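You operate a simulated robot arm through the tools that you are given. There is no shell and no other tool. Be economical: measure what you need, move in short steps, check, and stop when the job is done.

Carry out the task below with a simulated robot arm. There is one attempt and no reset: what you move stays moved.

TASK
Take the water bottle and put it on top of the small grey box. Take the wide black tube and put it on the round green pad. Take the black peg on the bench top by the spinner and put it away on the mat beside the round plate. Stack the 29 blue pack from the bench top by the spinner on top of the 26 blue pack. Put one of the glass blocks from the bench top by the spinner on the top of the white shaker. Put the box that says "57" from the right half of the blue bench on the right half of the shelf under the blue bench and the box that says "27" on the lower shelf of the store cabinet. Any order will do. Set down upright: water bottle, wide black tube, glass block.

It is judged by the outcome, as a careful person would: the job done as asked, and still so three seconds after it is handed in. It fails if anything else is knocked over, pushed out of place, dropped, spilled or broken.

THE ROBOT
A 6-joint arm with a two-finger parallel gripper on a trunk, on a base that drives. Base frame: it is fixed to the floor where the robot stands at the start and does not move with it; the origin is under the middle of the robot, x ahead of it, y to its left, z up; the surface under the hand at the start is at about z = 0.76. Units: m, rad, N and s.
With the tool pointing down near the work surface it reaches from about 0.4 to 0.92 m from the robot's upright axis, wherever it stands. Its first joint turns from -2.007 to 2.007 rad. Places, roughly: black peg (4x4x7 cm) [0.4, -0.8, 0.8]; blue pack [0.5, -1.5, 0.75]; box [-3.25, -5, 0.75]; glass block (4x4x8 cm) [0.2, -1.6, 0.8]; lower shelf of the store cabinet [-4.3, -5, 0.3]; mat beside the round plate [-1.5, 1.8, 0.8]; right half of the shelf under the blue bench [-3, -4.9, 0.2]; round green pad (8x8x2 cm) [0.6, -0.8, 0.8]; small grey box (10x6x9 cm) [0.6, -0.1, 0.8]; top of the white shaker (45x25 cm) [4.28, -2.6, 0.86]; water bottle [0.5, 0.25, 0.75]; wide black tube (3x3x6 cm) [0.4, -0.5, 0.8]. Payload 3.43 kg.
The tool frame sits at the grasp point between the pads (the TCP): z along the fingers, y along the line on which they close. The tips reach 0.034 m beyond it. The gripper opens to 0.128 m. The fingers are 0.024 m wide and 0.012 m thick; the gripper's body (0.048 by 0.13 m) begins 0.096 m behind the TCP.
Orientation is that of the tool frame in the base frame, as a unit quaternion [w, x, y, z]. With the fingers straight down and closing along the base's y, the tool's x points along the base's -x, its y along +y and its z along -z.

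THE INTERFACE
- The arm moves only by the tool jog_arm. Its argument "increments" is a list of rows, each a list of 3 entries, a list of its own where there are three numbers: the opening, from 0 (shut) to 1 (fully open), then the shift along the base's x, y, z in units of 30 mm (1.0 is 30 mm), then the turn, a rotation vector about the base's x, y, z in units of 6 degrees (1.0 is 6 degrees). In form: [[claw, [x, y, z], [wx, wy, wz]], ...]. A call has 1 to 20 rows; each row shifts and turns the commanded pose from where the row before left it. A call with a number of a shift or a turn outside -1 to 1 is refused whole. Rows are played at 5 a second. More than 0.05 m and 0.15 rad between two rows, or a gripper value outside its range, and nothing of the call is played. A pose out of reach is approached as far as the arm can. The call stops where the force on the tool passes 40 N (or 10 N more than at its start, if that is more) or the arm is blocked; 0.2 s more then pass. The fingers move at their own pace (about 0.108 m/s each) and stop on an object; they squeeze with about 26 N. The grip force told is the motor's: it shows also when the fingers shut on nothing. Time passes only in rows, and 0.2 s behind the last, so rows that do not move let the fingers close. It gives the time, the measured TCP pose, the force on the tool (base axes), the opening and the grip force at its end, in the units of the frame above (readings bear some noise), with the torque about the TCP (base axes, N m) and any sound that the robot's microphone picked up, and new pictures: "pictures" is both (left out), scene, wrist or none.
- Cameras (640 x 400 px; columns grow to the right, rows downward): "scene" is now at [0.0381, 0.1391, 1.2453]; the picture's right is [-0.61, -0.79, 0.00], its down [-0.36, 0.28, -0.89] and it looks along [0.70, -0.54, -0.46] (base axes); focal length 258 px, centre (320, 200). "wrist" rides on the gripper at [0.076, -0.011, -0.16] in the tool frame; the picture's right is [0.15, 0.99, 0.00], its down [-0.88, 0.13, -0.46] and it looks along [-0.45, 0.07, 0.89] (tool axes); focal length 234 px, centre (320, 200). There is no depth. A picture from a camera that has moved, and an enlarged one, comes with that camera's place and axes in the base frame and with its lens.
- lift_body(by): slides the trunk up (or, below 0, down) by that many m; the arm and the scene camera ride with it, the base frame stays. It gives what a move gives, with no picture.
- drive_base(legs): drives the robot by 1 to 6 legs, each [ahead, turn to the left] in m and rad, along the robot's own axes; the way and the turn of a leg run together, so that a leg with both is an arc; at most 1.5 m and 3.142 rad a leg. The arm and the cameras ride along, it lands a little off, and it stops where it bumps. It gives what a move gives, and a new picture of the scene camera.
- head_to(pan, tilt): turns the head with the scene camera to pan (to the left, within 1.798 rad either way) and tilt (down, from -0.506 to 1.204), counted from straight ahead of the robot. It gives what a move gives, and a new picture of the scene camera.
- close_up(camera, box): a new picture of the part [left, top, right, bottom] of that camera's present view, enlarged. The clock stands still meanwhile.
- job_done(): hands the job in; it is judged then, once.

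Work in short steps. Places have to be worked out from the pictures, the camera data and where the tool is seen: move nearer, look again, correct. Check each grasp and each placing, and mend what went wrong. You have 207 turns and 260 pictures in all, those below and enlarged ones among them. Open the gripper and draw the arm clear of the work before you hand the job in, unless the task says otherwise; then end with one line.

The tools are called after "Request:" by a JSON object that holds its "api" and its "payload". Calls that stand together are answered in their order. jog_arm: Moves the arm, as the interface text tells. Its arguments: {"type":"object","properties":{"increments":{"type":"array","items":{"type":"array"}},"pictures":{"type":"string","enum":["both","scene","wrist","none"]}},"required":["increments"]} The other tools are called the same way: lift_body (by) slides the trunk up or down; drive_base (legs) drives the base; head_to (pan, tilt) turns the head that bears the scene camera; close_up (camera, box) takes an enlarged picture of a part of a camera's view; job_done () hands the job in.

At the start:

```text
time: 0.0
tool_pos: [0.4362, -0.2194, 1.0884]
tcp_rot: [0.0, -0.001, 1.0, 0.0]
contact_force: [1.0, -0.3, -0.2]
wrist_torque: [0.05, -0.05, -0.03]
grip_width: 0.128
finger_force: 0.0
trunk travel left (down, up): [-0.5, 0.29]
robot x, y, heading: [0.0033, -0.0014, -0.001]
head pan, tilt: [-0.656, 0.475]
```

scene: 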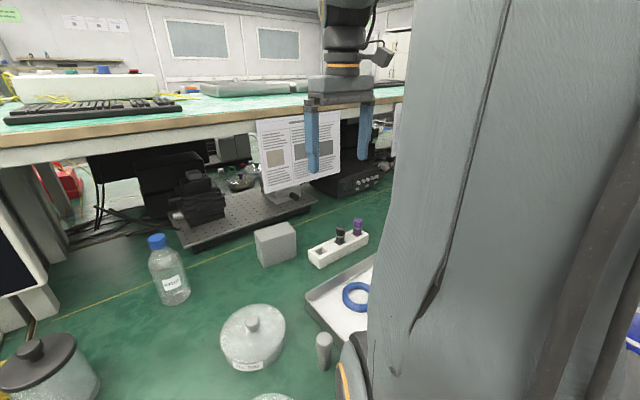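
wrist: 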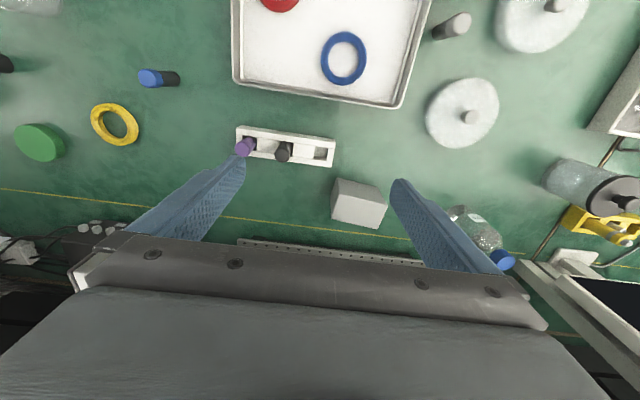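

The bottle looks to be near (0.60, 0.14) and the grey box near (0.55, -0.12). I take enlarged views to measure them.

Request:
{"api": "close_up", "payload": {"camera": "scene", "box": [130, 200, 390, 362]}}

Request:
{"api": "close_up", "payload": {"camera": "wrist", "box": [300, 130, 560, 292]}}

Request:
{"api": "close_up", "payload": {"camera": "wrist", "box": [0, 20, 260, 182]}}

```text
2.46 times, centred on (260, 281) of scene
camera zoom: at [0.0381, 0.1391, 1.2453], right [-0.61, -0.79, 0.0], down [-0.36, 0.28, -0.89], along [0.7, -0.54, -0.46], focal length 635 px, centre (468, 1)
```

zoom: 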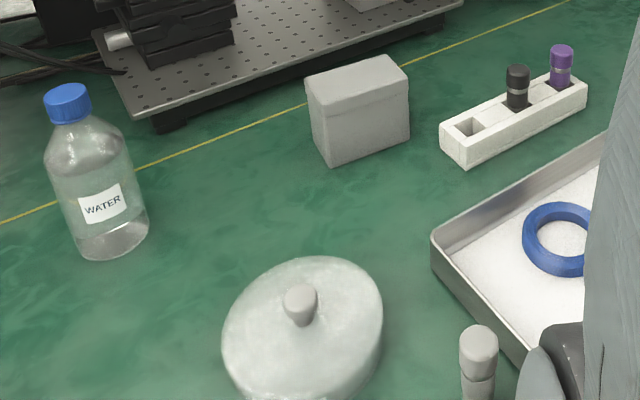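

```text
2.46 times, centred on (430, 211) of wrist
camera zoom: at [0.3613, -0.2309, 1.2482], right [-0.15, 0.99, 0.0], down [0.88, 0.13, 0.46], along [0.45, 0.07, -0.89], focal length 576 px, centre (49, 173)
```

zoom: 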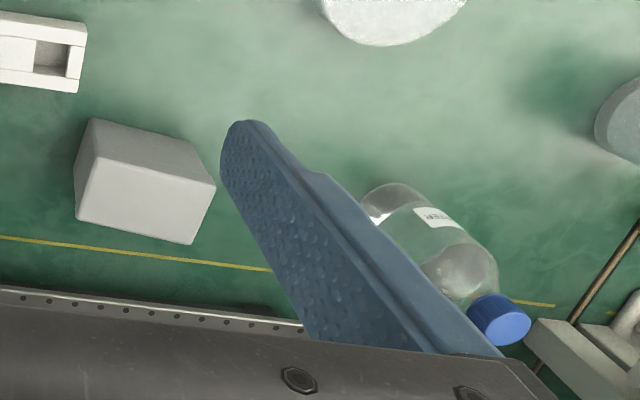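

```text
2.46 times, centred on (130, 101) of wrist
camera zoom: at [0.3613, -0.2309, 1.2482], right [-0.15, 0.99, 0.0], down [0.88, 0.13, 0.46], along [0.45, 0.07, -0.89], focal length 576 px, centre (788, 444)
```

zoom: 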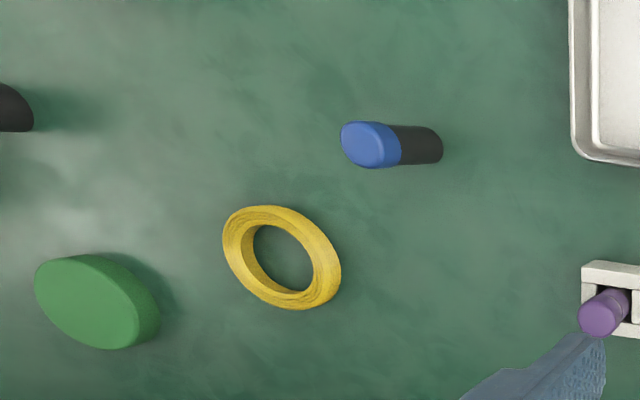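

The box top centre is about (0.577, -0.12, 0.85). The bottle axis is about (0.60, 0.142), and its top is near z 0.93. I move above the bottle with the hand open.

Request:
{"api": "jog_arm", "payload": {"increments": [[1, [0.42, 0.926, 0], [0, 0, 0]], [1, [0.42, 0.926, 0], [0, 0, 0]], [1, [0.42, 0.926, 0], [0, 0, 0]], [1, [0.42, 0.926, 0], [0, 0, 0]], [1, [0.42, 0.926, 0], [0, 0, 0]], [1, [0.42, 0.926, 0], [0, 0, 0]], [1, [0.42, 0.926, 0], [0, 0, 0]], [1, [0.42, 0.926, 0], [0, 0, 0]], [1, [0.42, 0.926, 0], [0, 0, 0]], [1, [0.42, 0.926, 0], [0, 0, 0]], [1, [0.42, 0.926, 0], [0, 0, 0]], [1, [0.42, 0.926, 0], [0, 0, 0]], [1, [0.42, 0.926, 0], [0, 0, 0]], [1, [0, 0, 0], [0, 0, 0]]]}}

```text
time: 3.0
tool_pos: [0.6014, 0.1433, 1.0918]
tcp_rot: [0.0, 0.001, 1.0, -0.001]
contact_force: [-0.5, 0.0, -0.9]
wrist_torque: [0.02, 0.01, -0.01]
grip_width: 0.1279
finger_force: 0.0
trunk travel left (down, up): [-0.5, 0.29]
robot x, y, heading: [0.0007, -0.0019, 0.001]
head pan, tilt: [-0.656, 0.475]
camera scene: at [0.0381, 0.1391, 1.2453], right [-0.61, -0.79, 0.0], down [-0.36, 0.28, -0.89], along [0.7, -0.54, -0.46], focal length 258 px, centre (320, 200)
camera wrist: at [0.5257, 0.1312, 1.2504], right [-0.15, 0.99, 0.0], down [0.88, 0.13, 0.46], along [0.45, 0.07, -0.89], focal length 234 px, centre (320, 200)
```

scene: 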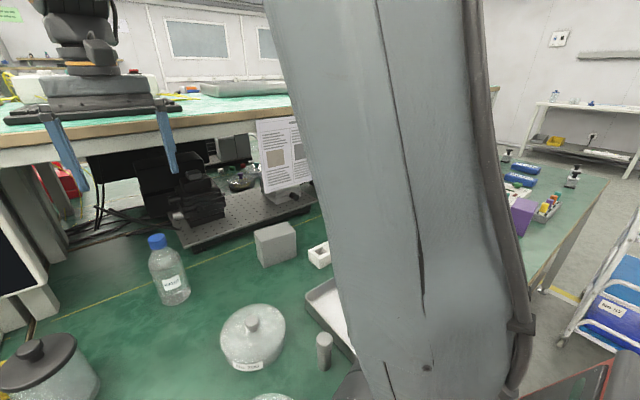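
wrist: 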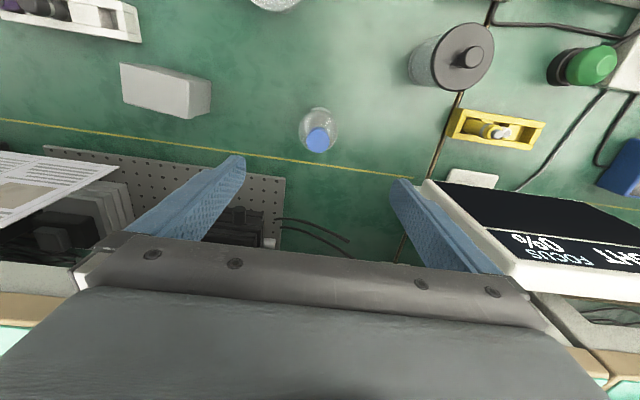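

The cap sits at about (0.597, 0.140) and the monitor is at y > 0.3, so the path is clear. I descend to z ≈ 0.853 and close on the bottle's upper body.

Request:
{"api": "jog_arm", "payload": {"increments": [[1, [0, 0, -0.99], [0, 0, 0]], [1, [0, 0, -0.99], [0, 0, 0]], [1, [0, 0, -0.99], [0, 0, 0]], [1, [0, 0, -0.99], [0, 0, 0]], [1, [0, 0, -0.99], [0, 0, 0]], [1, [0, 0, -0.99], [0, 0, 0]], [1, [0, 0, -0.99], [0, 0, 0]], [1, [0, 0, -0.99], [0, 0, 0]], [1, [0, 0, 0], [0, 0, 0]], [0, [0, 0, 0], [0, 0, 0]], [0, [0, 0, 0], [0, 0, 0]], [0, [0, 0, 0], [0, 0, 0]], [0, [0, 0, 0], [0, 0, 0]], [0, [0, 0, 0], [0, 0, 0]]]}}

```text
time: 6.0
tool_pos: [0.5999, 0.1424, 0.8518]
tcp_rot: [0.0, 0.0, 1.0, 0.0]
contact_force: [-0.4, 0.1, -0.7]
wrist_torque: [0.0, 0.05, 0.01]
grip_width: 0.0627
finger_force: 26.2
trunk travel left (down, up): [-0.5, 0.29]
robot x, y, heading: [0.0009, 0.0041, -0.002]
head pan, tilt: [-0.656, 0.475]
camera scene: at [0.0383, 0.1392, 1.2453], right [-0.61, -0.79, 0.0], down [-0.36, 0.28, -0.89], along [0.7, -0.54, -0.46], focal length 258 px, centre (320, 200)
camera wrist: at [0.5255, 0.1312, 1.0109], right [-0.15, 0.99, 0.0], down [0.88, 0.13, 0.46], along [0.45, 0.07, -0.89], focal length 234 px, centre (320, 200)
```

scene: 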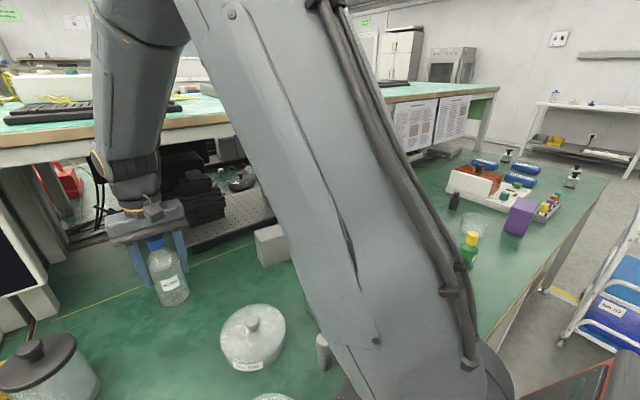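
wrist: 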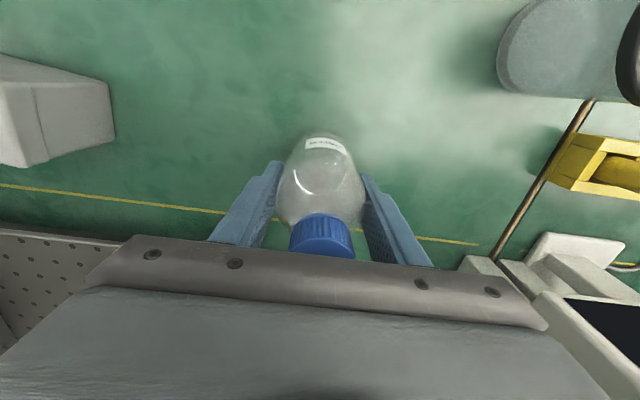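

The bottle is gripped at 63 mm. I lift it 12 cm and carry it over the grey box.

Request:
{"api": "jog_arm", "payload": {"increments": [[0, [0, 0, 0.8], [0, 0, 0]], [0, [0, 0, 0.8], [0, 0, 0]], [0, [0, 0, 0.8], [0, 0, 0]], [0, [0, 0, 0.8], [0, 0, 0]], [0, [0, 0, 0.8], [0, 0, 0]], [0, [-0.07, -0.8, 0], [0, 0, 0]], [0, [-0.07, -0.8, 0], [0, 0, 0]], [0, [-0.07, -0.8, 0], [0, 0, 0]], [0, [-0.07, -0.8, 0], [0, 0, 0]], [0, [-0.07, -0.8, 0], [0, 0, 0]], [0, [-0.07, -0.8, 0], [0, 0, 0]], [0, [-0.07, -0.8, 0], [0, 0, 0]], [0, [-0.07, -0.8, 0], [0, 0, 0]], [0, [-0.07, -0.8, 0], [0, 0, 0]], [0, [-0.07, -0.8, 0], [0, 0, 0]], [0, [-0.07, -0.8, 0], [0, 0, 0]], [0, [0, 0, 0], [0, 0, 0]]]}}

Request:
{"api": "close_up", "payload": {"camera": "wrist", "box": [190, 90, 450, 252]}}

```text
time: 9.6
tool_pos: [0.5782, -0.1219, 0.972]
tcp_rot: [0.001, 0.0, 1.0, 0.001]
contact_force: [0.5, -0.9, -2.7]
wrist_torque: [-0.03, 0.01, 0.01]
grip_width: 0.0626
finger_force: 26.4
trunk travel left (down, up): [-0.5, 0.29]
robot x, y, heading: [0.003, 0.0014, -0.0]
head pan, tilt: [-0.656, 0.475]
camera scene: at [0.0383, 0.1391, 1.2453], right [-0.61, -0.79, 0.0], down [-0.36, 0.28, -0.89], along [0.7, -0.54, -0.46], focal length 258 px, centre (320, 200)
camera wrist: at [0.5024, -0.1333, 1.1307], right [-0.15, 0.99, 0.0], down [0.88, 0.13, 0.46], along [0.45, 0.07, -0.89], focal length 234 px, centre (320, 200)
```

scene: 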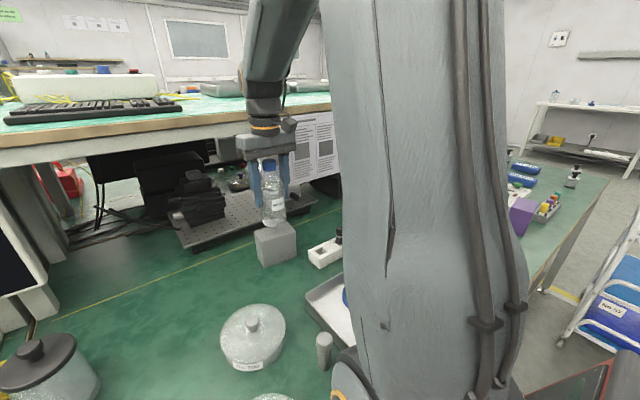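
wrist: 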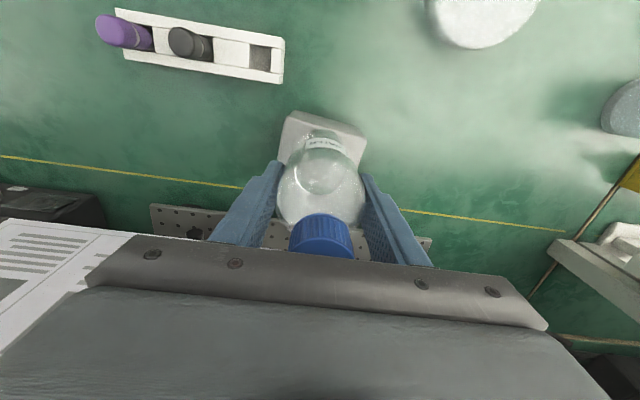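

```text
2.46 times, centred on (320, 171) of wrist
camera zoom: at [0.5024, -0.1333, 1.1307], right [-0.15, 0.99, 0.0], down [0.88, 0.13, 0.46], along [0.45, 0.07, -0.89], focal length 576 px, centre (320, 271)
```

zoom: 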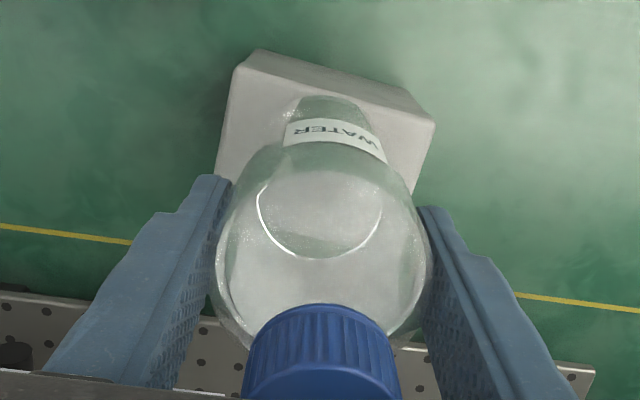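

The box centre comes out at (0.581, -0.121), which matches the hand. I lower the bottle onto it gently.

Request:
{"api": "jog_arm", "payload": {"increments": [[0, [0.1, 0, -0.5], [0, 0, 0]], [0, [0, 0, -0.3], [0, 0, 0]], [0, [0, 0, -0.1], [0, 0, 0]], [0, [0, 0, -0.05], [0, 0, 0]], [0, [0, 0, 0], [0, 0, 0]]], "pictures": "none"}}

Request:
{"api": "close_up", "payload": {"camera": "scene", "box": [200, 130, 360, 230]}}

```text
time: 10.8
tool_pos: [0.5805, -0.1216, 0.9426]
tcp_rot: [0.0, 0.0, 1.0, 0.0]
contact_force: [1.1, -0.5, -3.7]
wrist_torque: [0.01, 0.02, -0.04]
grip_width: 0.0626
finger_force: 26.0
trunk travel left (down, up): [-0.5, 0.29]
robot x, y, heading: [-0.0019, 0.0002, 0.0]
head pan, tilt: [-0.656, 0.475]
```

```text
4.00 times, centred on (280, 180) of scene
camera zoom: at [0.0383, 0.1391, 1.2453], right [-0.61, -0.79, 0.0], down [-0.36, 0.28, -0.89], along [0.7, -0.54, -0.46], focal length 1032 px, centre (480, 280)
```

zoom: 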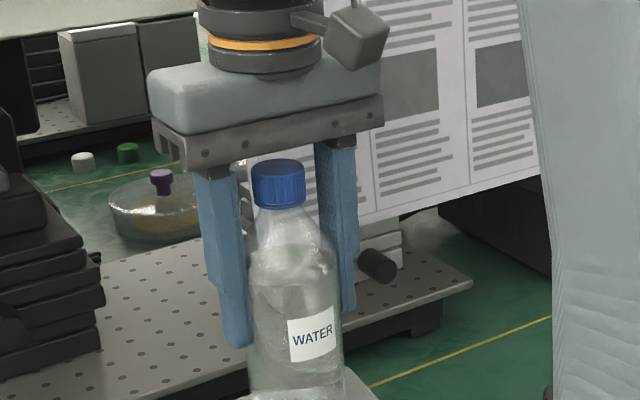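

The force still shows only the bottle's weight, so there is no contact yet. I lower a few mm more.

Request:
{"api": "jog_arm", "payload": {"increments": [[0, [0, 0, -0.05], [0, 0, 0]], [0, [0, 0, -0.05], [0, 0, 0]], [0, [0, 0, 0], [0, 0, 0]]], "pictures": "none"}}

Request:
{"api": "close_up", "payload": {"camera": "scene", "box": [220, 180, 340, 255]}}

```text
time: 11.6
tool_pos: [0.581, -0.1219, 0.9416]
tcp_rot: [0.002, 0.001, 1.0, 0.0]
contact_force: [-3.6, 2.8, 23.3]
wrist_torque: [0.19, 0.59, -0.01]
grip_width: 0.0627
finger_force: 25.8
trunk travel left (down, up): [-0.5, 0.29]
robot x, y, heading: [-0.0008, 0.0016, 0.004]
head pan, tilt: [-0.656, 0.475]
```

```text
5.33 times, centred on (280, 218) of scene
camera zoom: at [0.0373, 0.1393, 1.2455], right [-0.61, -0.79, 0.0], down [-0.36, 0.28, -0.89], along [0.71, -0.54, -0.46], focal length 1376 px, centre (533, 107)
```

zoom: 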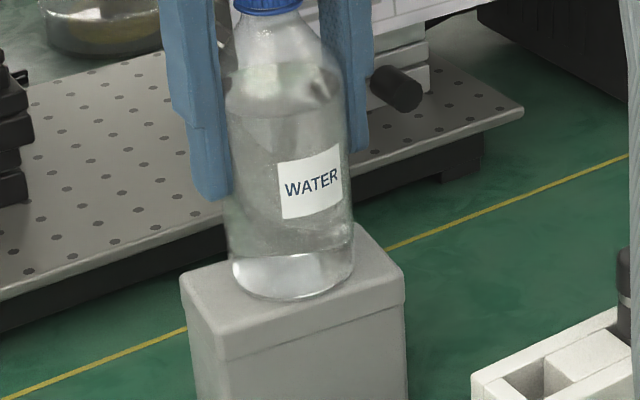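

It is in contact at 23 N and sits centred on the box. I ease off slightly, open, wait, and rise.

Request:
{"api": "jog_arm", "payload": {"increments": [[0, [0, 0, 0.04], [0, 0, 0]], [1, [0, 0, 0], [0, 0, 0]], [1, [0, 0, 0], [0, 0, 0]], [1, [0, 0, 0], [0, 0, 0]], [1, [0, 0, 0.6], [0, 0, 0]], [1, [0, 0, 1], [0, 0, 0]], [1, [0, 0, 1], [0, 0, 0]], [1, [0, 0, 1], [0, 0, 0]], [1, [0, 0, 1], [0, 0, 0]], [1, [0, 0, 0], [0, 0, 0]]]}}

```text
time: 13.8
tool_pos: [0.5798, -0.1226, 1.0808]
tcp_rot: [0.0, -0.001, 1.0, 0.0]
contact_force: [-0.3, -0.1, -0.2]
wrist_torque: [-0.01, -0.01, -0.02]
grip_width: 0.1282
finger_force: 0.1
trunk travel left (down, up): [-0.5, 0.29]
robot x, y, heading: [0.0049, -0.0011, 0.003]
head pan, tilt: [-0.656, 0.475]
camera scene: at [0.0382, 0.1391, 1.2453], right [-0.61, -0.79, 0.0], down [-0.36, 0.28, -0.89], along [0.7, -0.54, -0.46], focal length 258 px, centre (320, 200)
camera wrist: at [0.505, -0.1337, 1.2388], right [-0.15, 0.99, 0.0], down [0.88, 0.13, 0.46], along [0.45, 0.07, -0.89], focal length 234 px, centre (320, 200)
```

scene: 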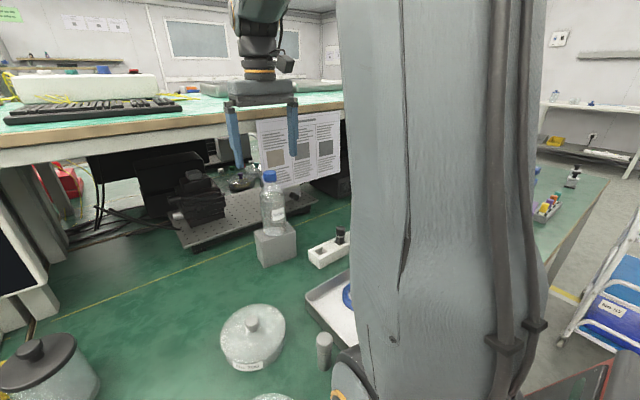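
wrist: 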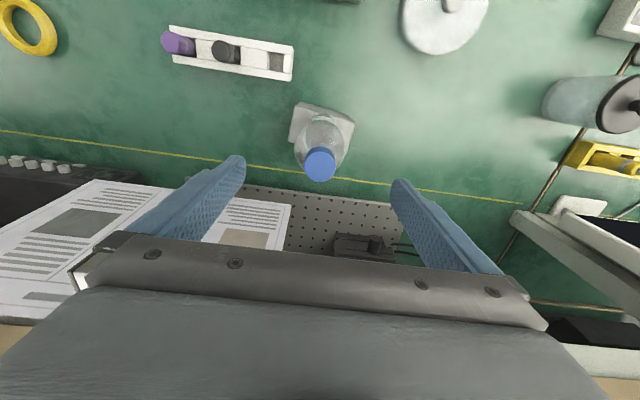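

The bottle stands on the box. The green pad at about (0.555, -0.777) is out of reach from here, so I will shift the base along the bench. First I retract the arm and look around.

Request:
{"api": "jog_arm", "payload": {"increments": [[1, [-0.8, -0.3, 0.3], [0, 0, 0]], [1, [-0.8, -0.3, 0.3], [0, 0, 0]], [1, [-0.8, -0.3, 0.3], [0, 0, 0]], [1, [-0.8, -0.3, 0.3], [0, 0, 0]], [1, [-0.8, -0.3, 0.3], [0, 0, 0]], [1, [-0.8, -0.3, 0.3], [0, 0, 0]], [1, [-0.8, -0.3, 0.3], [0, 0, 0]], [1, [0, 0, 0], [0, 0, 0]]], "pictures": "none"}}

Request:
{"api": "head_to", "payload": {"pan": -1.4, "tilt": 0.55}}

Request:
{"api": "head_to", "payload": {"pan": 0.6, "tilt": 0.9}}

Request:
{"api": "head_to", "payload": {"pan": 1.75, "tilt": 0.4}}

```text
time: 15.6
tool_pos: [0.412, -0.1838, 1.1433]
tcp_rot: [0.0, 0.0, 1.0, 0.0]
contact_force: [0.1, 0.1, 0.1]
wrist_torque: [0.01, -0.02, 0.02]
grip_width: 0.1282
finger_force: 0.2
trunk travel left (down, up): [-0.5, 0.29]
robot x, y, heading: [0.0008, -0.0011, -0.001]
head pan, tilt: [-0.656, 0.475]
```

```text
time: 16.7
tool_pos: [0.411, -0.184, 1.1416]
tcp_rot: [0.0, 0.0, 1.0, 0.0]
contact_force: [-0.1, 0.1, -0.1]
wrist_torque: [-0.01, -0.04, 0.02]
grip_width: 0.1282
finger_force: 0.1
trunk travel left (down, up): [-0.5, 0.29]
robot x, y, heading: [-0.0052, 0.0019, -0.001]
head pan, tilt: [-1.4, 0.55]
camera scene: at [-0.019, 0.1064, 1.2385], right [-0.99, -0.17, 0.0], down [-0.09, 0.51, -0.85], along [0.15, -0.84, -0.52], focal length 258 px, centre (320, 200)
```

scene: 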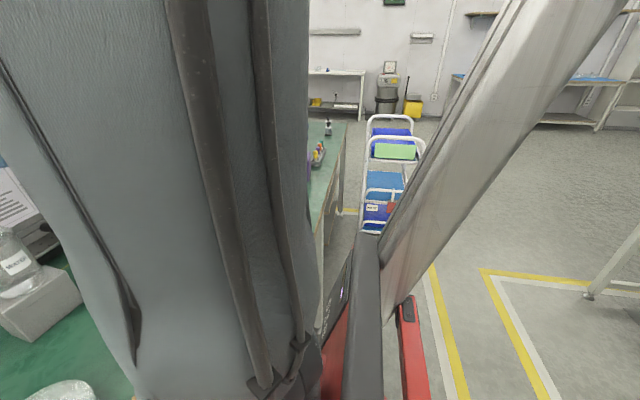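

```text
time: 18.6
tool_pos: [0.4127, -0.1836, 1.1423]
tcp_rot: [0.0, 0.001, 1.0, 0.0]
contact_force: [0.0, -0.2, -0.2]
wrist_torque: [-0.02, 0.01, 0.0]
grip_width: 0.1279
finger_force: 0.1
trunk travel left (down, up): [-0.5, 0.29]
robot x, y, heading: [-0.0008, 0.0025, -0.001]
head pan, tilt: [0.6, 0.901]
camera scene: at [0.028, 0.2375, 1.2092], right [0.56, -0.83, 0.0], down [-0.65, -0.44, -0.62], along [0.51, 0.35, -0.78], focal length 258 px, centre (320, 200)
```

scene: 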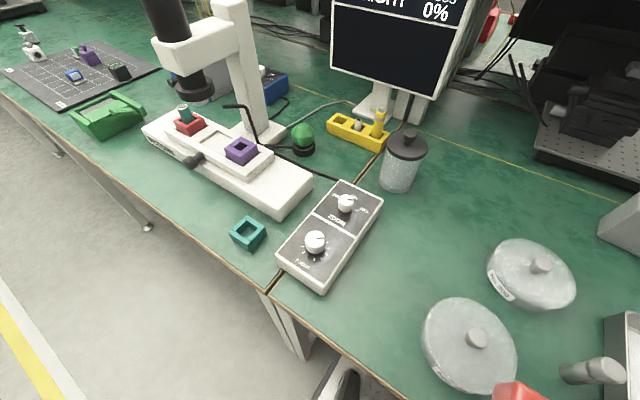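

```text
time: 20.0
tool_pos: [0.4112, -0.1844, 1.1422]
tcp_rot: [0.0, 0.0, 1.0, 0.0]
contact_force: [-0.1, 1.2, -0.5]
wrist_torque: [0.03, -0.01, -0.02]
grip_width: 0.1282
finger_force: 0.0
trunk travel left (down, up): [-0.5, 0.29]
robot x, y, heading: [0.0005, -0.0009, -0.002]
head pan, tilt: [1.751, 0.4]
camera scene: at [-0.0509, 0.2861, 1.2522], right [0.98, 0.18, 0.0], down [0.07, -0.38, -0.92], along [-0.16, 0.91, -0.39], focal length 258 px, centre (320, 200)
```

scene: 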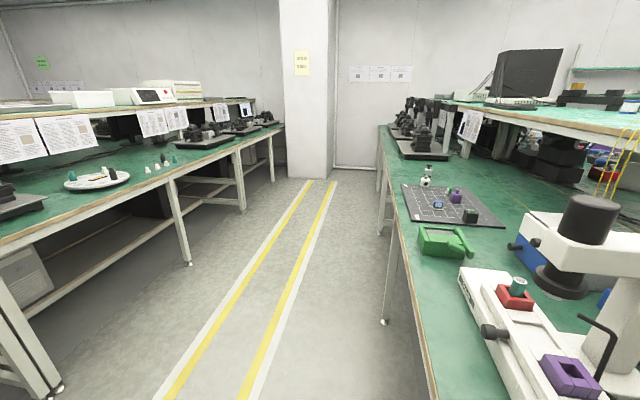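

The bench edge is near x ≈ 0.10, the opposite bench edge near x ≈ -1.25, and a cart stands at about y -1.5. I check the robot's own footprint and its right side before driving.

Request:
{"api": "head_to", "payload": {"pan": -1.75, "tilt": 0.8}}

Request:
{"api": "head_to", "payload": {"pan": 1.75, "tilt": 1.1}}

```text
time: 22.9
tool_pos: [0.4122, -0.185, 1.1423]
tcp_rot: [0.0, 0.0, 1.0, 0.001]
contact_force: [0.1, 0.3, -0.3]
wrist_torque: [0.0, -0.02, 0.01]
grip_width: 0.128
finger_force: 0.1
trunk travel left (down, up): [-0.5, 0.29]
robot x, y, heading: [-0.0014, -0.0007, -0.002]
head pan, tilt: [-1.751, 0.799]
camera scene: at [-0.0488, 0.1155, 1.2172], right [-0.98, 0.18, 0.0], down [0.13, 0.71, -0.7], along [-0.12, -0.69, -0.72], focal length 258 px, centre (320, 200)
```

scene: 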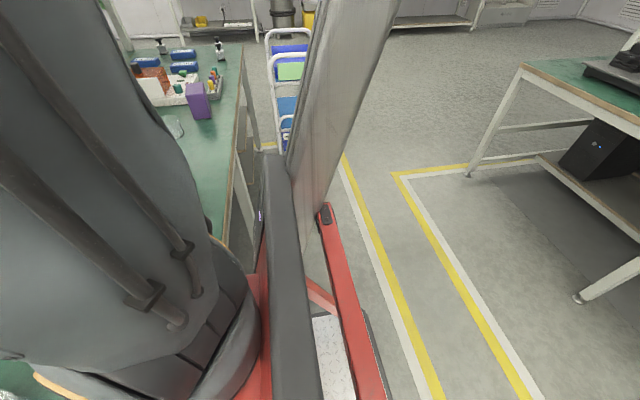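

```text
time: 25.9
tool_pos: [0.4118, -0.1846, 1.1409]
tcp_rot: [0.001, -0.001, 1.0, 0.001]
contact_force: [-0.1, -0.1, -0.1]
wrist_torque: [0.0, 0.01, 0.0]
grip_width: 0.1279
finger_force: 0.0
trunk travel left (down, up): [-0.5, 0.29]
robot x, y, heading: [0.0024, 0.001, 0.001]
head pan, tilt: [1.751, 1.1]
camera scene: at [-0.0456, 0.257, 1.1954], right [0.98, 0.18, 0.0], down [0.16, -0.88, -0.45], along [-0.08, 0.45, -0.89], focal length 258 px, centre (320, 200)
```

scene: 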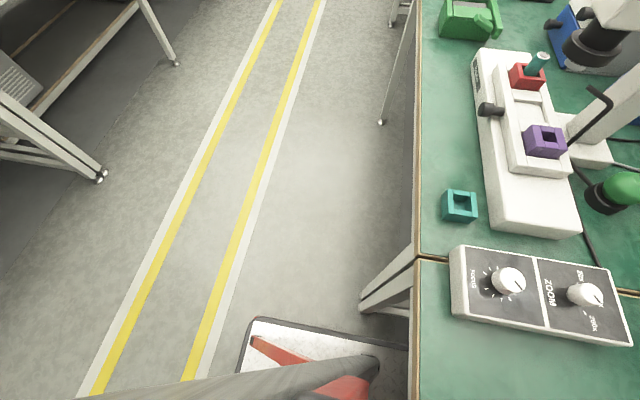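

The base is about 0.55 m square. I back off 0.4 m, turn right, drive 0.95 m along the aisle, then turn back to face the bench.

Request:
{"api": "head_to", "payload": {"pan": 0.2, "tilt": 0.6}}

Request:
{"api": "drive_base", "payload": {"legs": [[-0.4, 0], [0, -1.571], [0.9, 0]]}}

```text
time: 27.5
tool_pos: [0.4116, -0.1847, 1.1424]
tcp_rot: [0.0, 0.0, 1.0, 0.0]
contact_force: [-0.2, 0.7, 1.0]
wrist_torque: [0.03, -0.02, 0.02]
grip_width: 0.1281
finger_force: 0.1
trunk travel left (down, up): [-0.5, 0.29]
robot x, y, heading: [-0.0005, -0.0002, 0.003]
head pan, tilt: [0.201, 0.6]
camera scene: at [0.0522, 0.2126, 1.234], right [0.2, -0.98, 0.0], down [-0.55, -0.11, -0.82], along [0.81, 0.17, -0.57], focal length 258 px, centre (320, 200)
```

scene: 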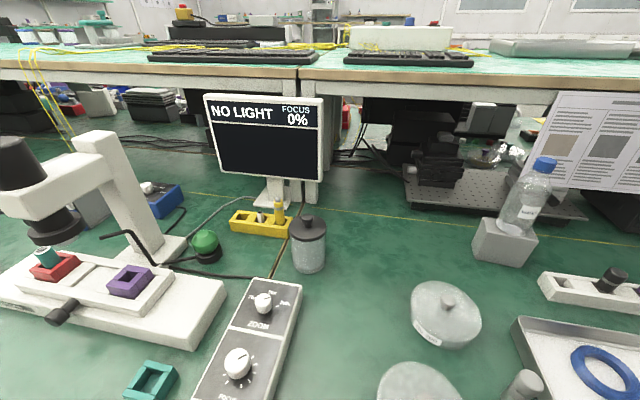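

```text
time: 38.1
tool_pos: [-0.6189, -1.2934, 1.1422]
tcp_rot: [0.0, 0.718, 0.696, 0.0]
contact_force: [0.3, -0.8, 0.5]
wrist_torque: [0.04, 0.02, 0.0]
grip_width: 0.1281
finger_force: 0.0
trunk travel left (down, up): [-0.5, 0.29]
robot x, y, heading: [-0.4225, -0.8932, -1.602]
head pan, tilt: [0.201, 0.6]
camera scene: at [-0.2127, -0.948, 1.234], right [-0.99, -0.17, 0.0], down [-0.1, 0.56, -0.83], along [0.14, -0.81, -0.56], focal length 258 px, centre (320, 200)
```

scene: 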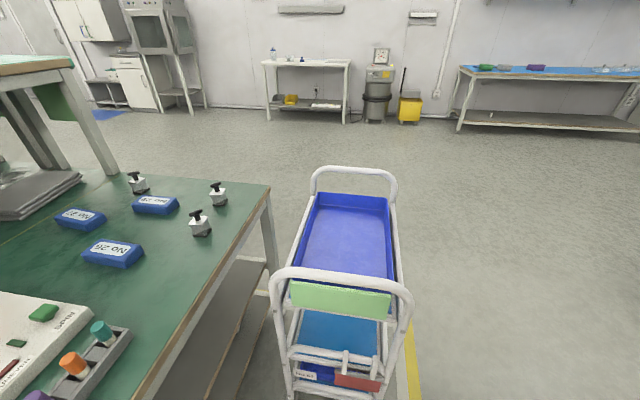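

This gives a good view of the spinner bench end. I zoom in to read the blue packs and identify the glass blocks.

Request:
{"api": "close_up", "payload": {"camera": "scene", "box": [30, 150, 270, 300]}}

Request:
{"api": "close_up", "payload": {"camera": "scene", "box": [240, 0, 640, 160]}}

Request:
{"api": "head_to", "payload": {"pan": 0.9, "tilt": 0.7}}

```text
2.67 times, centred on (150, 225) of scene
camera zoom: at [-0.2127, -0.948, 1.234], right [-0.99, -0.17, 0.0], down [-0.1, 0.56, -0.83], along [0.14, -0.81, -0.56], focal length 688 px, centre (773, 133)
```

zoom: 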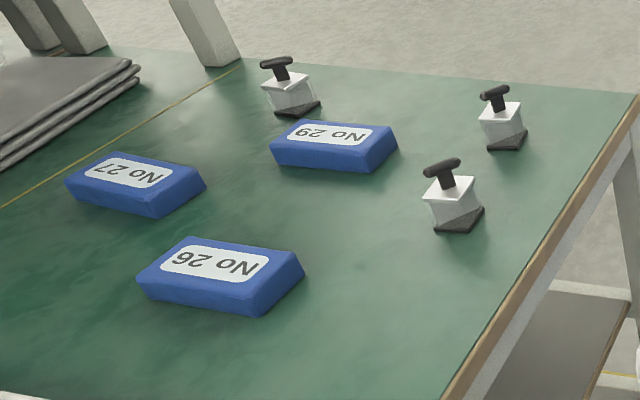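

```text
1.60 times, centred on (440, 80) of scene
camera zoom: at [-0.2127, -0.948, 1.234], right [-0.99, -0.17, 0.0], down [-0.1, 0.56, -0.83], along [0.14, -0.81, -0.56], focal length 413 px, centre (128, 392)
```

zoom: 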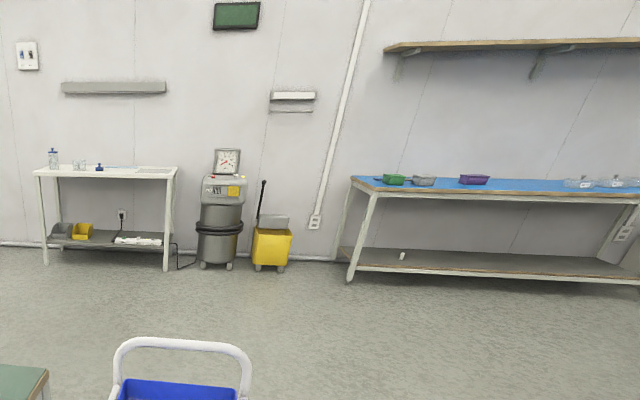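

```text
time: 39.2
tool_pos: [-0.6206, -1.2959, 1.1418]
tcp_rot: [0.0, 0.718, 0.696, 0.0]
contact_force: [-0.2, 0.3, -0.1]
wrist_torque: [0.0, 0.01, -0.02]
grip_width: 0.1282
finger_force: 0.0
trunk travel left (down, up): [-0.5, 0.29]
robot x, y, heading: [-0.4243, -0.8892, -1.6]
head pan, tilt: [0.901, 0.7]
camera scene: at [-0.1628, -0.9157, 1.2254], right [-0.65, -0.76, 0.0], down [-0.49, 0.42, -0.77], along [0.58, -0.49, -0.64], focal length 258 px, centre (320, 200)
```

scene: 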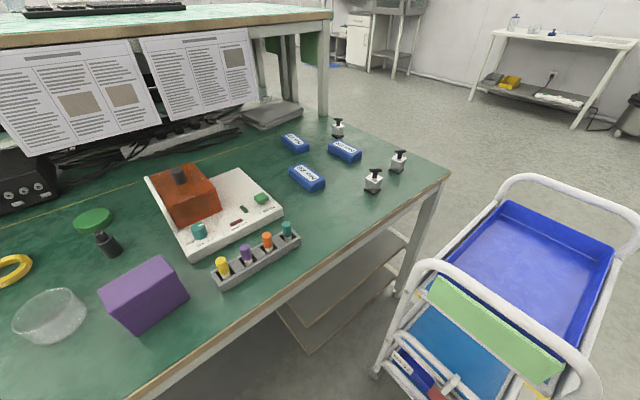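

The three blue packs read 29, 26 and 27, and the glass blocks are the clear blocks with T-handles. The cart is close ahead at about y -1.18, so I back off 0.15 m and turn to face the bench.

Request:
{"api": "drive_base", "payload": {"legs": [[-0.15, 0], [0, 1.5]]}}

Request:
{"api": "head_to", "payload": {"pan": -1.2, "tilt": 0.8}}

```text
time: 44.2
tool_pos: [-0.0278, -0.9647, 1.1421]
tcp_rot: [-0.001, 0.051, 0.999, 0.0]
contact_force: [-0.8, 0.1, 0.6]
wrist_torque: [0.01, 0.04, 0.01]
grip_width: 0.1279
finger_force: 0.1
trunk travel left (down, up): [-0.5, 0.29]
robot x, y, heading: [-0.416, -0.7392, -0.101]
head pan, tilt: [0.901, 0.7]
camera scene: at [-0.3727, -0.4815, 1.2254], right [0.72, -0.7, 0.0], down [-0.45, -0.46, -0.76], along [0.53, 0.55, -0.64], focal length 258 px, centre (320, 200)
```

scene: 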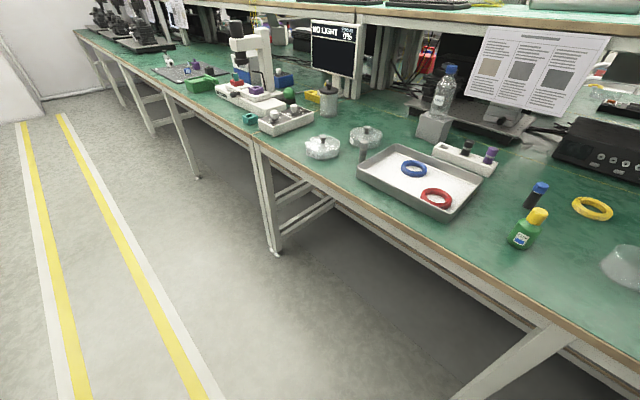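

```text
time: 46.2
tool_pos: [-0.028, -0.9652, 1.1421]
tcp_rot: [0.0, 0.052, 0.999, 0.0]
contact_force: [0.3, 0.1, 0.4]
wrist_torque: [0.02, 0.01, 0.0]
grip_width: 0.128
finger_force: 0.0
trunk travel left (down, up): [-0.5, 0.29]
robot x, y, heading: [-0.4175, -0.7413, -0.103]
head pan, tilt: [-1.201, 0.799]
camera scene: at [-0.4107, -0.62, 1.2172], right [-0.96, -0.26, 0.0], down [-0.19, 0.69, -0.7], along [0.18, -0.67, -0.72], focal length 258 px, centre (320, 200)
```

scene: 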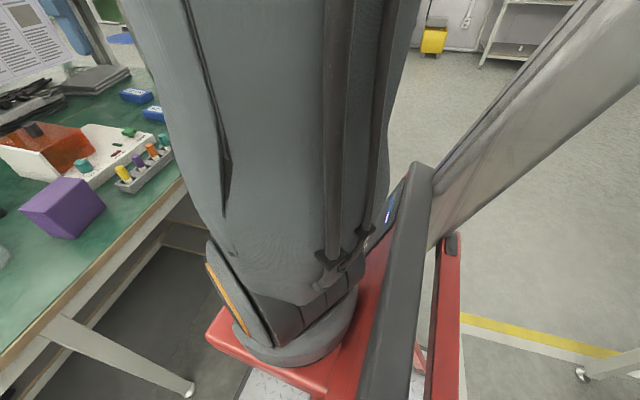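

A bench leg foot is near (0.1, -0.65) and the cart is on my right. I approach at an angle of about -0.5 heading, to roughly (-0.22, -0.85).

Request:
{"api": "drive_base", "payload": {"legs": [[0, -0.4], [0.22, 0]]}}

Request:
{"api": "head_to", "payload": {"pan": 0.7, "tilt": 0.6}}

```text
time: 49.1
tool_pos: [0.0427, -1.2105, 1.1426]
tcp_rot: [0.0, 0.255, 0.967, 0.0]
contact_force: [-0.5, -0.9, 0.4]
wrist_torque: [0.03, 0.03, -0.04]
grip_width: 0.1279
finger_force: 0.0
trunk travel left (down, up): [-0.5, 0.29]
robot x, y, heading: [-0.2276, -0.8476, -0.514]
head pan, tilt: [-1.201, 0.799]
camera scene: at [-0.1712, -0.7412, 1.2172], right [-0.99, 0.14, 0.0], down [0.1, 0.71, -0.7], along [-0.1, -0.69, -0.72], focal length 258 px, centre (320, 200)
```

scene: 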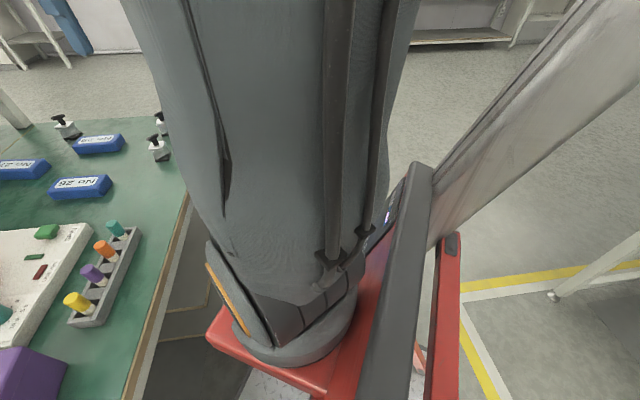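

```text
time: 51.0
tool_pos: [0.0425, -1.2106, 1.1431]
tcp_rot: [0.0, 0.254, 0.967, 0.0]
contact_force: [0.1, 0.6, 0.6]
wrist_torque: [0.0, 0.01, 0.01]
grip_width: 0.1277
finger_force: 0.0
trunk travel left (down, up): [-0.5, 0.29]
robot x, y, heading: [-0.226, -0.843, -0.515]
head pan, tilt: [0.7, 0.6]
camera scene: at [-0.0727, -0.6451, 1.234], right [0.18, -0.98, 0.0], down [-0.56, -0.1, -0.83], along [0.81, 0.15, -0.56], focal length 258 px, centre (320, 200)
```

scene: 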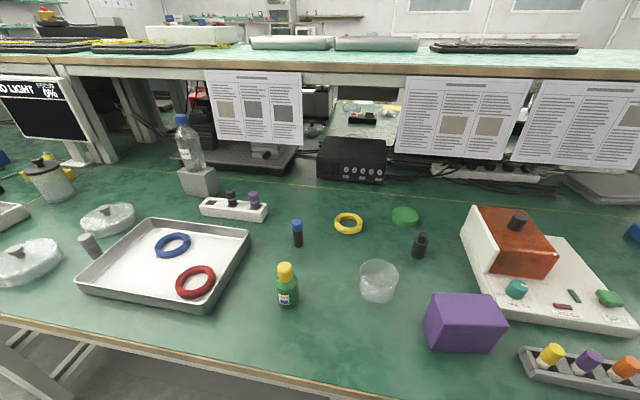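

The blue-capped wide black tube stands at about (0.403, -0.50), the pad is at about (0.55, -0.778), and the black peg is at about (0.415, -0.80). I move the arm above the tube.

Request:
{"api": "jog_arm", "payload": {"increments": [[1, [1, 0.985, 0], [0, 0, 0]], [1, [1, 0.985, 0], [0, 0, 0]], [1, [1, 0.985, 0], [0, 0, 0]], [1, [1, 0.985, 0], [0, 0, 0]], [1, [1, 0.985, 0], [0, 0, 0]], [1, [1, 0.985, 0], [0, 0, 0]], [1, [1, 0.985, 0], [0, 0, 0]], [1, [1, 0.985, 0], [0, 0, 0]], [1, [1, 0.985, 0], [0, 0, 0]], [1, [1, 0.985, 0], [0, 0, 0]], [1, [1, 0.985, 0], [0, 0, 0]], [1, [1, 0.985, 0], [0, 0, 0]], [0.6, [0, 0.985, 0], [0, 0, 0]], [0.6, [0, 0.985, 0], [0, 0, 0]], [0.6, [0, 0.985, 0], [0, 0, 0]], [0.6, [0, 0.985, 0], [0, 0, 0]], [0.6, [0, 0.985, 0], [0, 0, 0]], [0.6, [0, 0.985, 0], [0, 0, 0]], [0.6, [0, 0.985, 0], [0, 0, 0]]], "pictures": "none"}}

Request:
{"api": "jog_arm", "payload": {"increments": [[0.6, [0, 0.985, -0.8], [0, 0, 0]], [0.6, [0, 0.985, -0.8], [0, 0, 0]], [0.6, [0, 0.985, -0.8], [0, 0, 0]], [0.6, [0, 0.985, -0.8], [0, 0, 0]], [0.6, [0, 0.985, -0.8], [0, 0, 0]], [0.6, [0, 0, 0], [0, 0, 0]], [0.6, [0, 0, 0], [0, 0, 0]]]}}

```text
time: 55.0
tool_pos: [0.4016, -0.6477, 1.1414]
tcp_rot: [0.0, 0.254, 0.967, 0.001]
contact_force: [0.1, -0.2, 0.4]
wrist_torque: [-0.02, -0.02, 0.01]
grip_width: 0.0769
finger_force: 0.1
trunk travel left (down, up): [-0.5, 0.29]
robot x, y, heading: [-0.2276, -0.8491, -0.516]
head pan, tilt: [0.7, 0.6]
```

```text
time: 56.6
tool_pos: [0.4021, -0.5007, 1.025]
tcp_rot: [0.001, 0.254, 0.967, 0.0]
contact_force: [-0.5, -0.1, 0.2]
wrist_torque: [-0.04, 0.03, 0.03]
grip_width: 0.0766
finger_force: 0.0
trunk travel left (down, up): [-0.5, 0.29]
robot x, y, heading: [-0.2226, -0.8451, -0.518]
head pan, tilt: [0.7, 0.6]
camera scene: at [-0.0726, -0.6449, 1.234], right [0.18, -0.98, 0.0], down [-0.56, -0.1, -0.82], along [0.81, 0.15, -0.57], focal length 258 px, centre (320, 200)
camera wrist: at [0.332, -0.4739, 1.1829], right [0.36, 0.93, 0.0], down [0.83, -0.32, 0.46], along [0.43, -0.16, -0.89], focal length 234 px, centre (320, 200)
```

scene: 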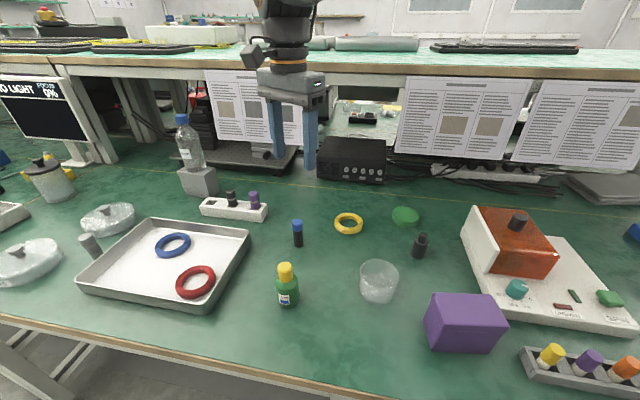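
wrist: 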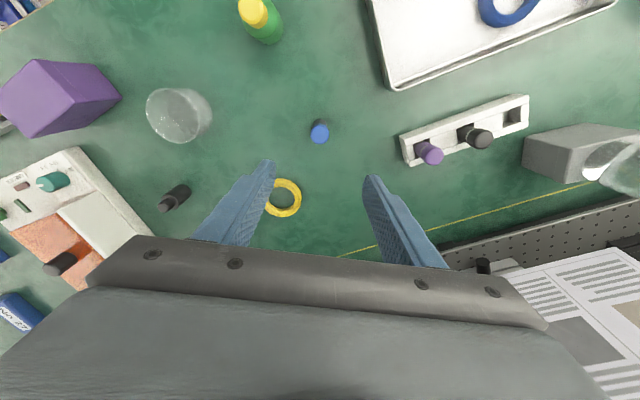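

The tube top is at (0.397, -0.499). I descend over it and close.

Request:
{"api": "jog_arm", "payload": {"increments": [[0.6, [-0.15, 0.05, -0.92], [0, 0, 0]], [0.6, [0, 0, -0.92], [0, 0, 0]], [0.6, [0, 0, -0.92], [0, 0, 0]], [0.6, [0, 0, -0.92], [0, 0, 0]], [0.6, [0, 0, -0.92], [0, 0, 0]], [0.6, [0, 0, -0.92], [0, 0, 0]], [0.6, [0, 0, -0.92], [0, 0, 0]], [0.6, [0, 0, -0.92], [0, 0, 0]], [0.6, [0, 0, 0], [0, 0, 0]], [0, [0, 0, 0], [0, 0, 0]], [0, [0, 0, 0], [0, 0, 0]], [0, [0, 0, 0], [0, 0, 0]], [0, [0, 0, 0], [0, 0, 0]]], "pictures": "wrist"}}

```text
time: 59.4
tool_pos: [0.3984, -0.4991, 0.8015]
tcp_rot: [0.0, 0.254, 0.967, 0.0]
contact_force: [1.4, -0.7, 0.2]
wrist_torque: [-0.02, 0.02, -0.01]
grip_width: 0.0255
finger_force: 26.0
trunk travel left (down, up): [-0.5, 0.29]
robot x, y, heading: [-0.2249, -0.8488, -0.515]
head pan, tilt: [0.7, 0.6]
camera wrist: at [0.3271, -0.4725, 0.96], right [0.36, 0.93, 0.0], down [0.83, -0.32, 0.46], along [0.43, -0.16, -0.89], focal length 234 px, centre (320, 200)
```

wrist: 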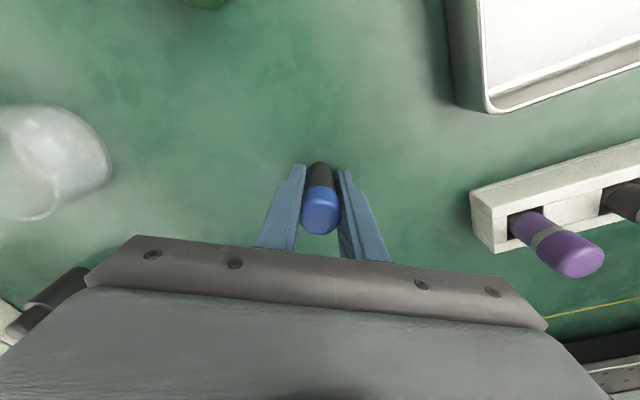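

The tube is gripped at 25 mm. I lift it and carry it over the pad.

Request:
{"api": "jog_arm", "payload": {"increments": [[0, [0, 0, 0.9], [0, 0, 0]], [0, [0, 0, 0.9], [0, 0, 0]], [0, [0, 0, 0.9], [0, 0, 0]], [0, [0, 0, 0.9], [0, 0, 0]], [0, [0.506, -0.93, 0], [0, 0, 0]], [0, [0.506, -0.93, 0], [0, 0, 0]], [0, [0.506, -0.93, 0], [0, 0, 0]], [0, [0.506, -0.93, 0], [0, 0, 0]], [0, [0.506, -0.93, 0], [0, 0, 0]], [0, [0.506, -0.93, 0], [0, 0, 0]], [0, [0.506, -0.93, 0], [0, 0, 0]], [0, [0.506, -0.93, 0], [0, 0, 0]], [0, [0.506, -0.93, 0], [0, 0, 0]], [0, [0.506, -0.93, 0], [0, 0, 0]], [0, [0, 0, 0], [0, 0, 0]]]}}

```text
time: 62.6
tool_pos: [0.5501, -0.7765, 0.9086]
tcp_rot: [0.0, 0.254, 0.967, 0.0]
contact_force: [-0.6, -0.3, -0.2]
wrist_torque: [0.0, 0.01, -0.01]
grip_width: 0.0254
finger_force: 25.6
trunk travel left (down, up): [-0.5, 0.29]
robot x, y, heading: [-0.2234, -0.8467, -0.517]
head pan, tilt: [0.7, 0.6]
camera scene: at [-0.0727, -0.6449, 1.234], right [0.18, -0.98, 0.0], down [-0.56, -0.1, -0.82], along [0.81, 0.15, -0.57], focal length 258 px, centre (320, 200)
camera wrist: at [0.4792, -0.7497, 1.0671], right [0.36, 0.93, 0.0], down [0.83, -0.32, 0.46], along [0.42, -0.16, -0.89], focal length 234 px, centre (320, 200)
```

scene: 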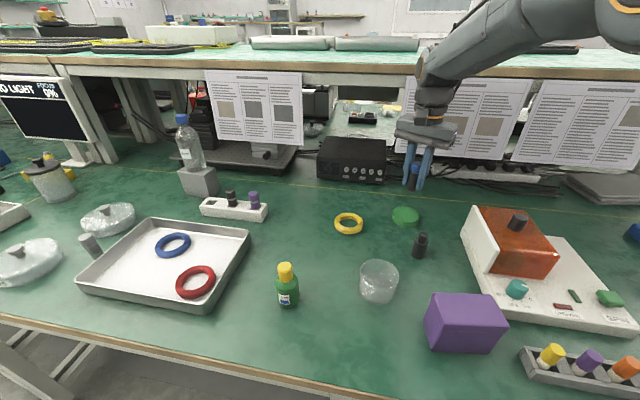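
wrist: 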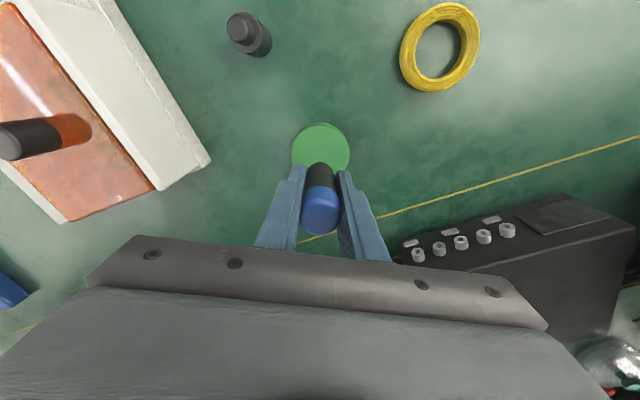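

The pad centre is directly below. I lower the tube onto it in small last steps.

Request:
{"api": "jog_arm", "payload": {"increments": [[0, [0, 0, -0.9], [0, 0, 0]], [0, [0, 0, -0.9], [0, 0, 0]], [0, [0, 0, -0.8], [0, 0, 0]], [0, [0, 0, -0.15], [0, 0, 0]], [0, [0, 0, -0.05], [0, 0, 0]], [0, [0, 0, 0], [0, 0, 0]]], "pictures": "wrist"}}

```text
time: 64.0
tool_pos: [0.55, -0.7777, 0.8256]
tcp_rot: [0.0, 0.254, 0.967, 0.0]
contact_force: [0.1, -0.6, -1.2]
wrist_torque: [-0.01, -0.01, -0.01]
grip_width: 0.0254
finger_force: 26.0
trunk travel left (down, up): [-0.5, 0.29]
robot x, y, heading: [-0.2223, -0.8454, -0.516]
head pan, tilt: [0.7, 0.6]
camera wrist: at [0.479, -0.7501, 0.9845], right [0.36, 0.93, 0.0], down [0.83, -0.32, 0.46], along [0.43, -0.16, -0.89], focal length 234 px, centre (320, 200)
```

wrist: 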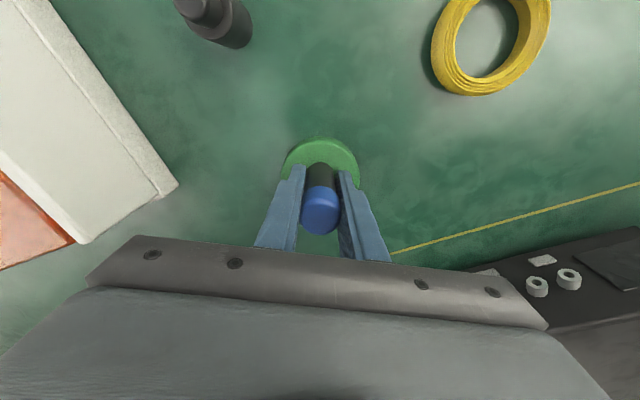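

There is still about 4 mm to go, so I continue in 1.5 mm steps.

Request:
{"api": "jog_arm", "payload": {"increments": [[0, [0, 0, -0.05], [0, 0, 0]], [0, [0, 0, -0.05], [0, 0, 0]], [0, [0, 0, 0], [0, 0, 0]]], "pictures": "none"}}

Request:
{"api": "close_up", "payload": {"camera": "scene", "box": [360, 140, 480, 240]}}

```text
time: 64.8
tool_pos: [0.5506, -0.7775, 0.8225]
tcp_rot: [0.001, 0.255, 0.967, 0.0]
contact_force: [0.0, 0.1, 0.3]
wrist_torque: [0.01, -0.01, -0.01]
grip_width: 0.0253
finger_force: 26.1
trunk travel left (down, up): [-0.5, 0.29]
robot x, y, heading: [-0.2241, -0.852, -0.513]
head pan, tilt: [0.7, 0.6]
```

```text
4.00 times, centred on (420, 190) of scene
camera zoom: at [-0.0726, -0.6449, 1.234], right [0.18, -0.98, 0.0], down [-0.56, -0.1, -0.82], along [0.81, 0.15, -0.57], focal length 1032 px, centre (-80, 240)
```

zoom: 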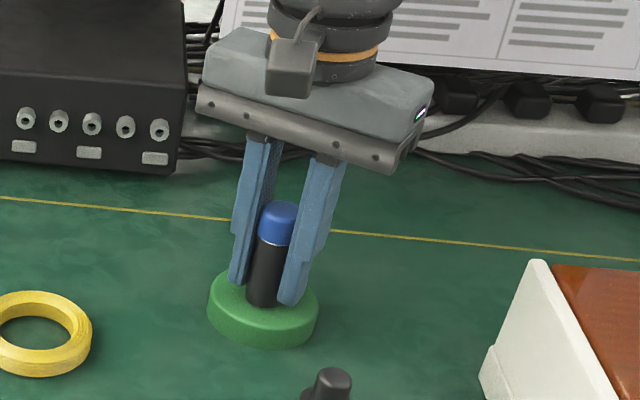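

Request:
{"api": "jog_arm", "payload": {"increments": [[0, [0, 0, -0.05], [0, 0, 0]], [0, [0, 0, -0.04], [0, 0, 0]], [0, [0, 0, 0], [0, 0, 0]]], "pictures": "none"}}

```text
time: 65.6
tool_pos: [0.5509, -0.7768, 0.8218]
tcp_rot: [0.001, 0.255, 0.967, 0.0]
contact_force: [-0.1, -0.1, 8.3]
wrist_torque: [0.0, -0.01, -0.02]
grip_width: 0.0253
finger_force: 25.7
trunk travel left (down, up): [-0.5, 0.29]
robot x, y, heading: [-0.2213, -0.8457, -0.515]
head pan, tilt: [0.7, 0.6]
```

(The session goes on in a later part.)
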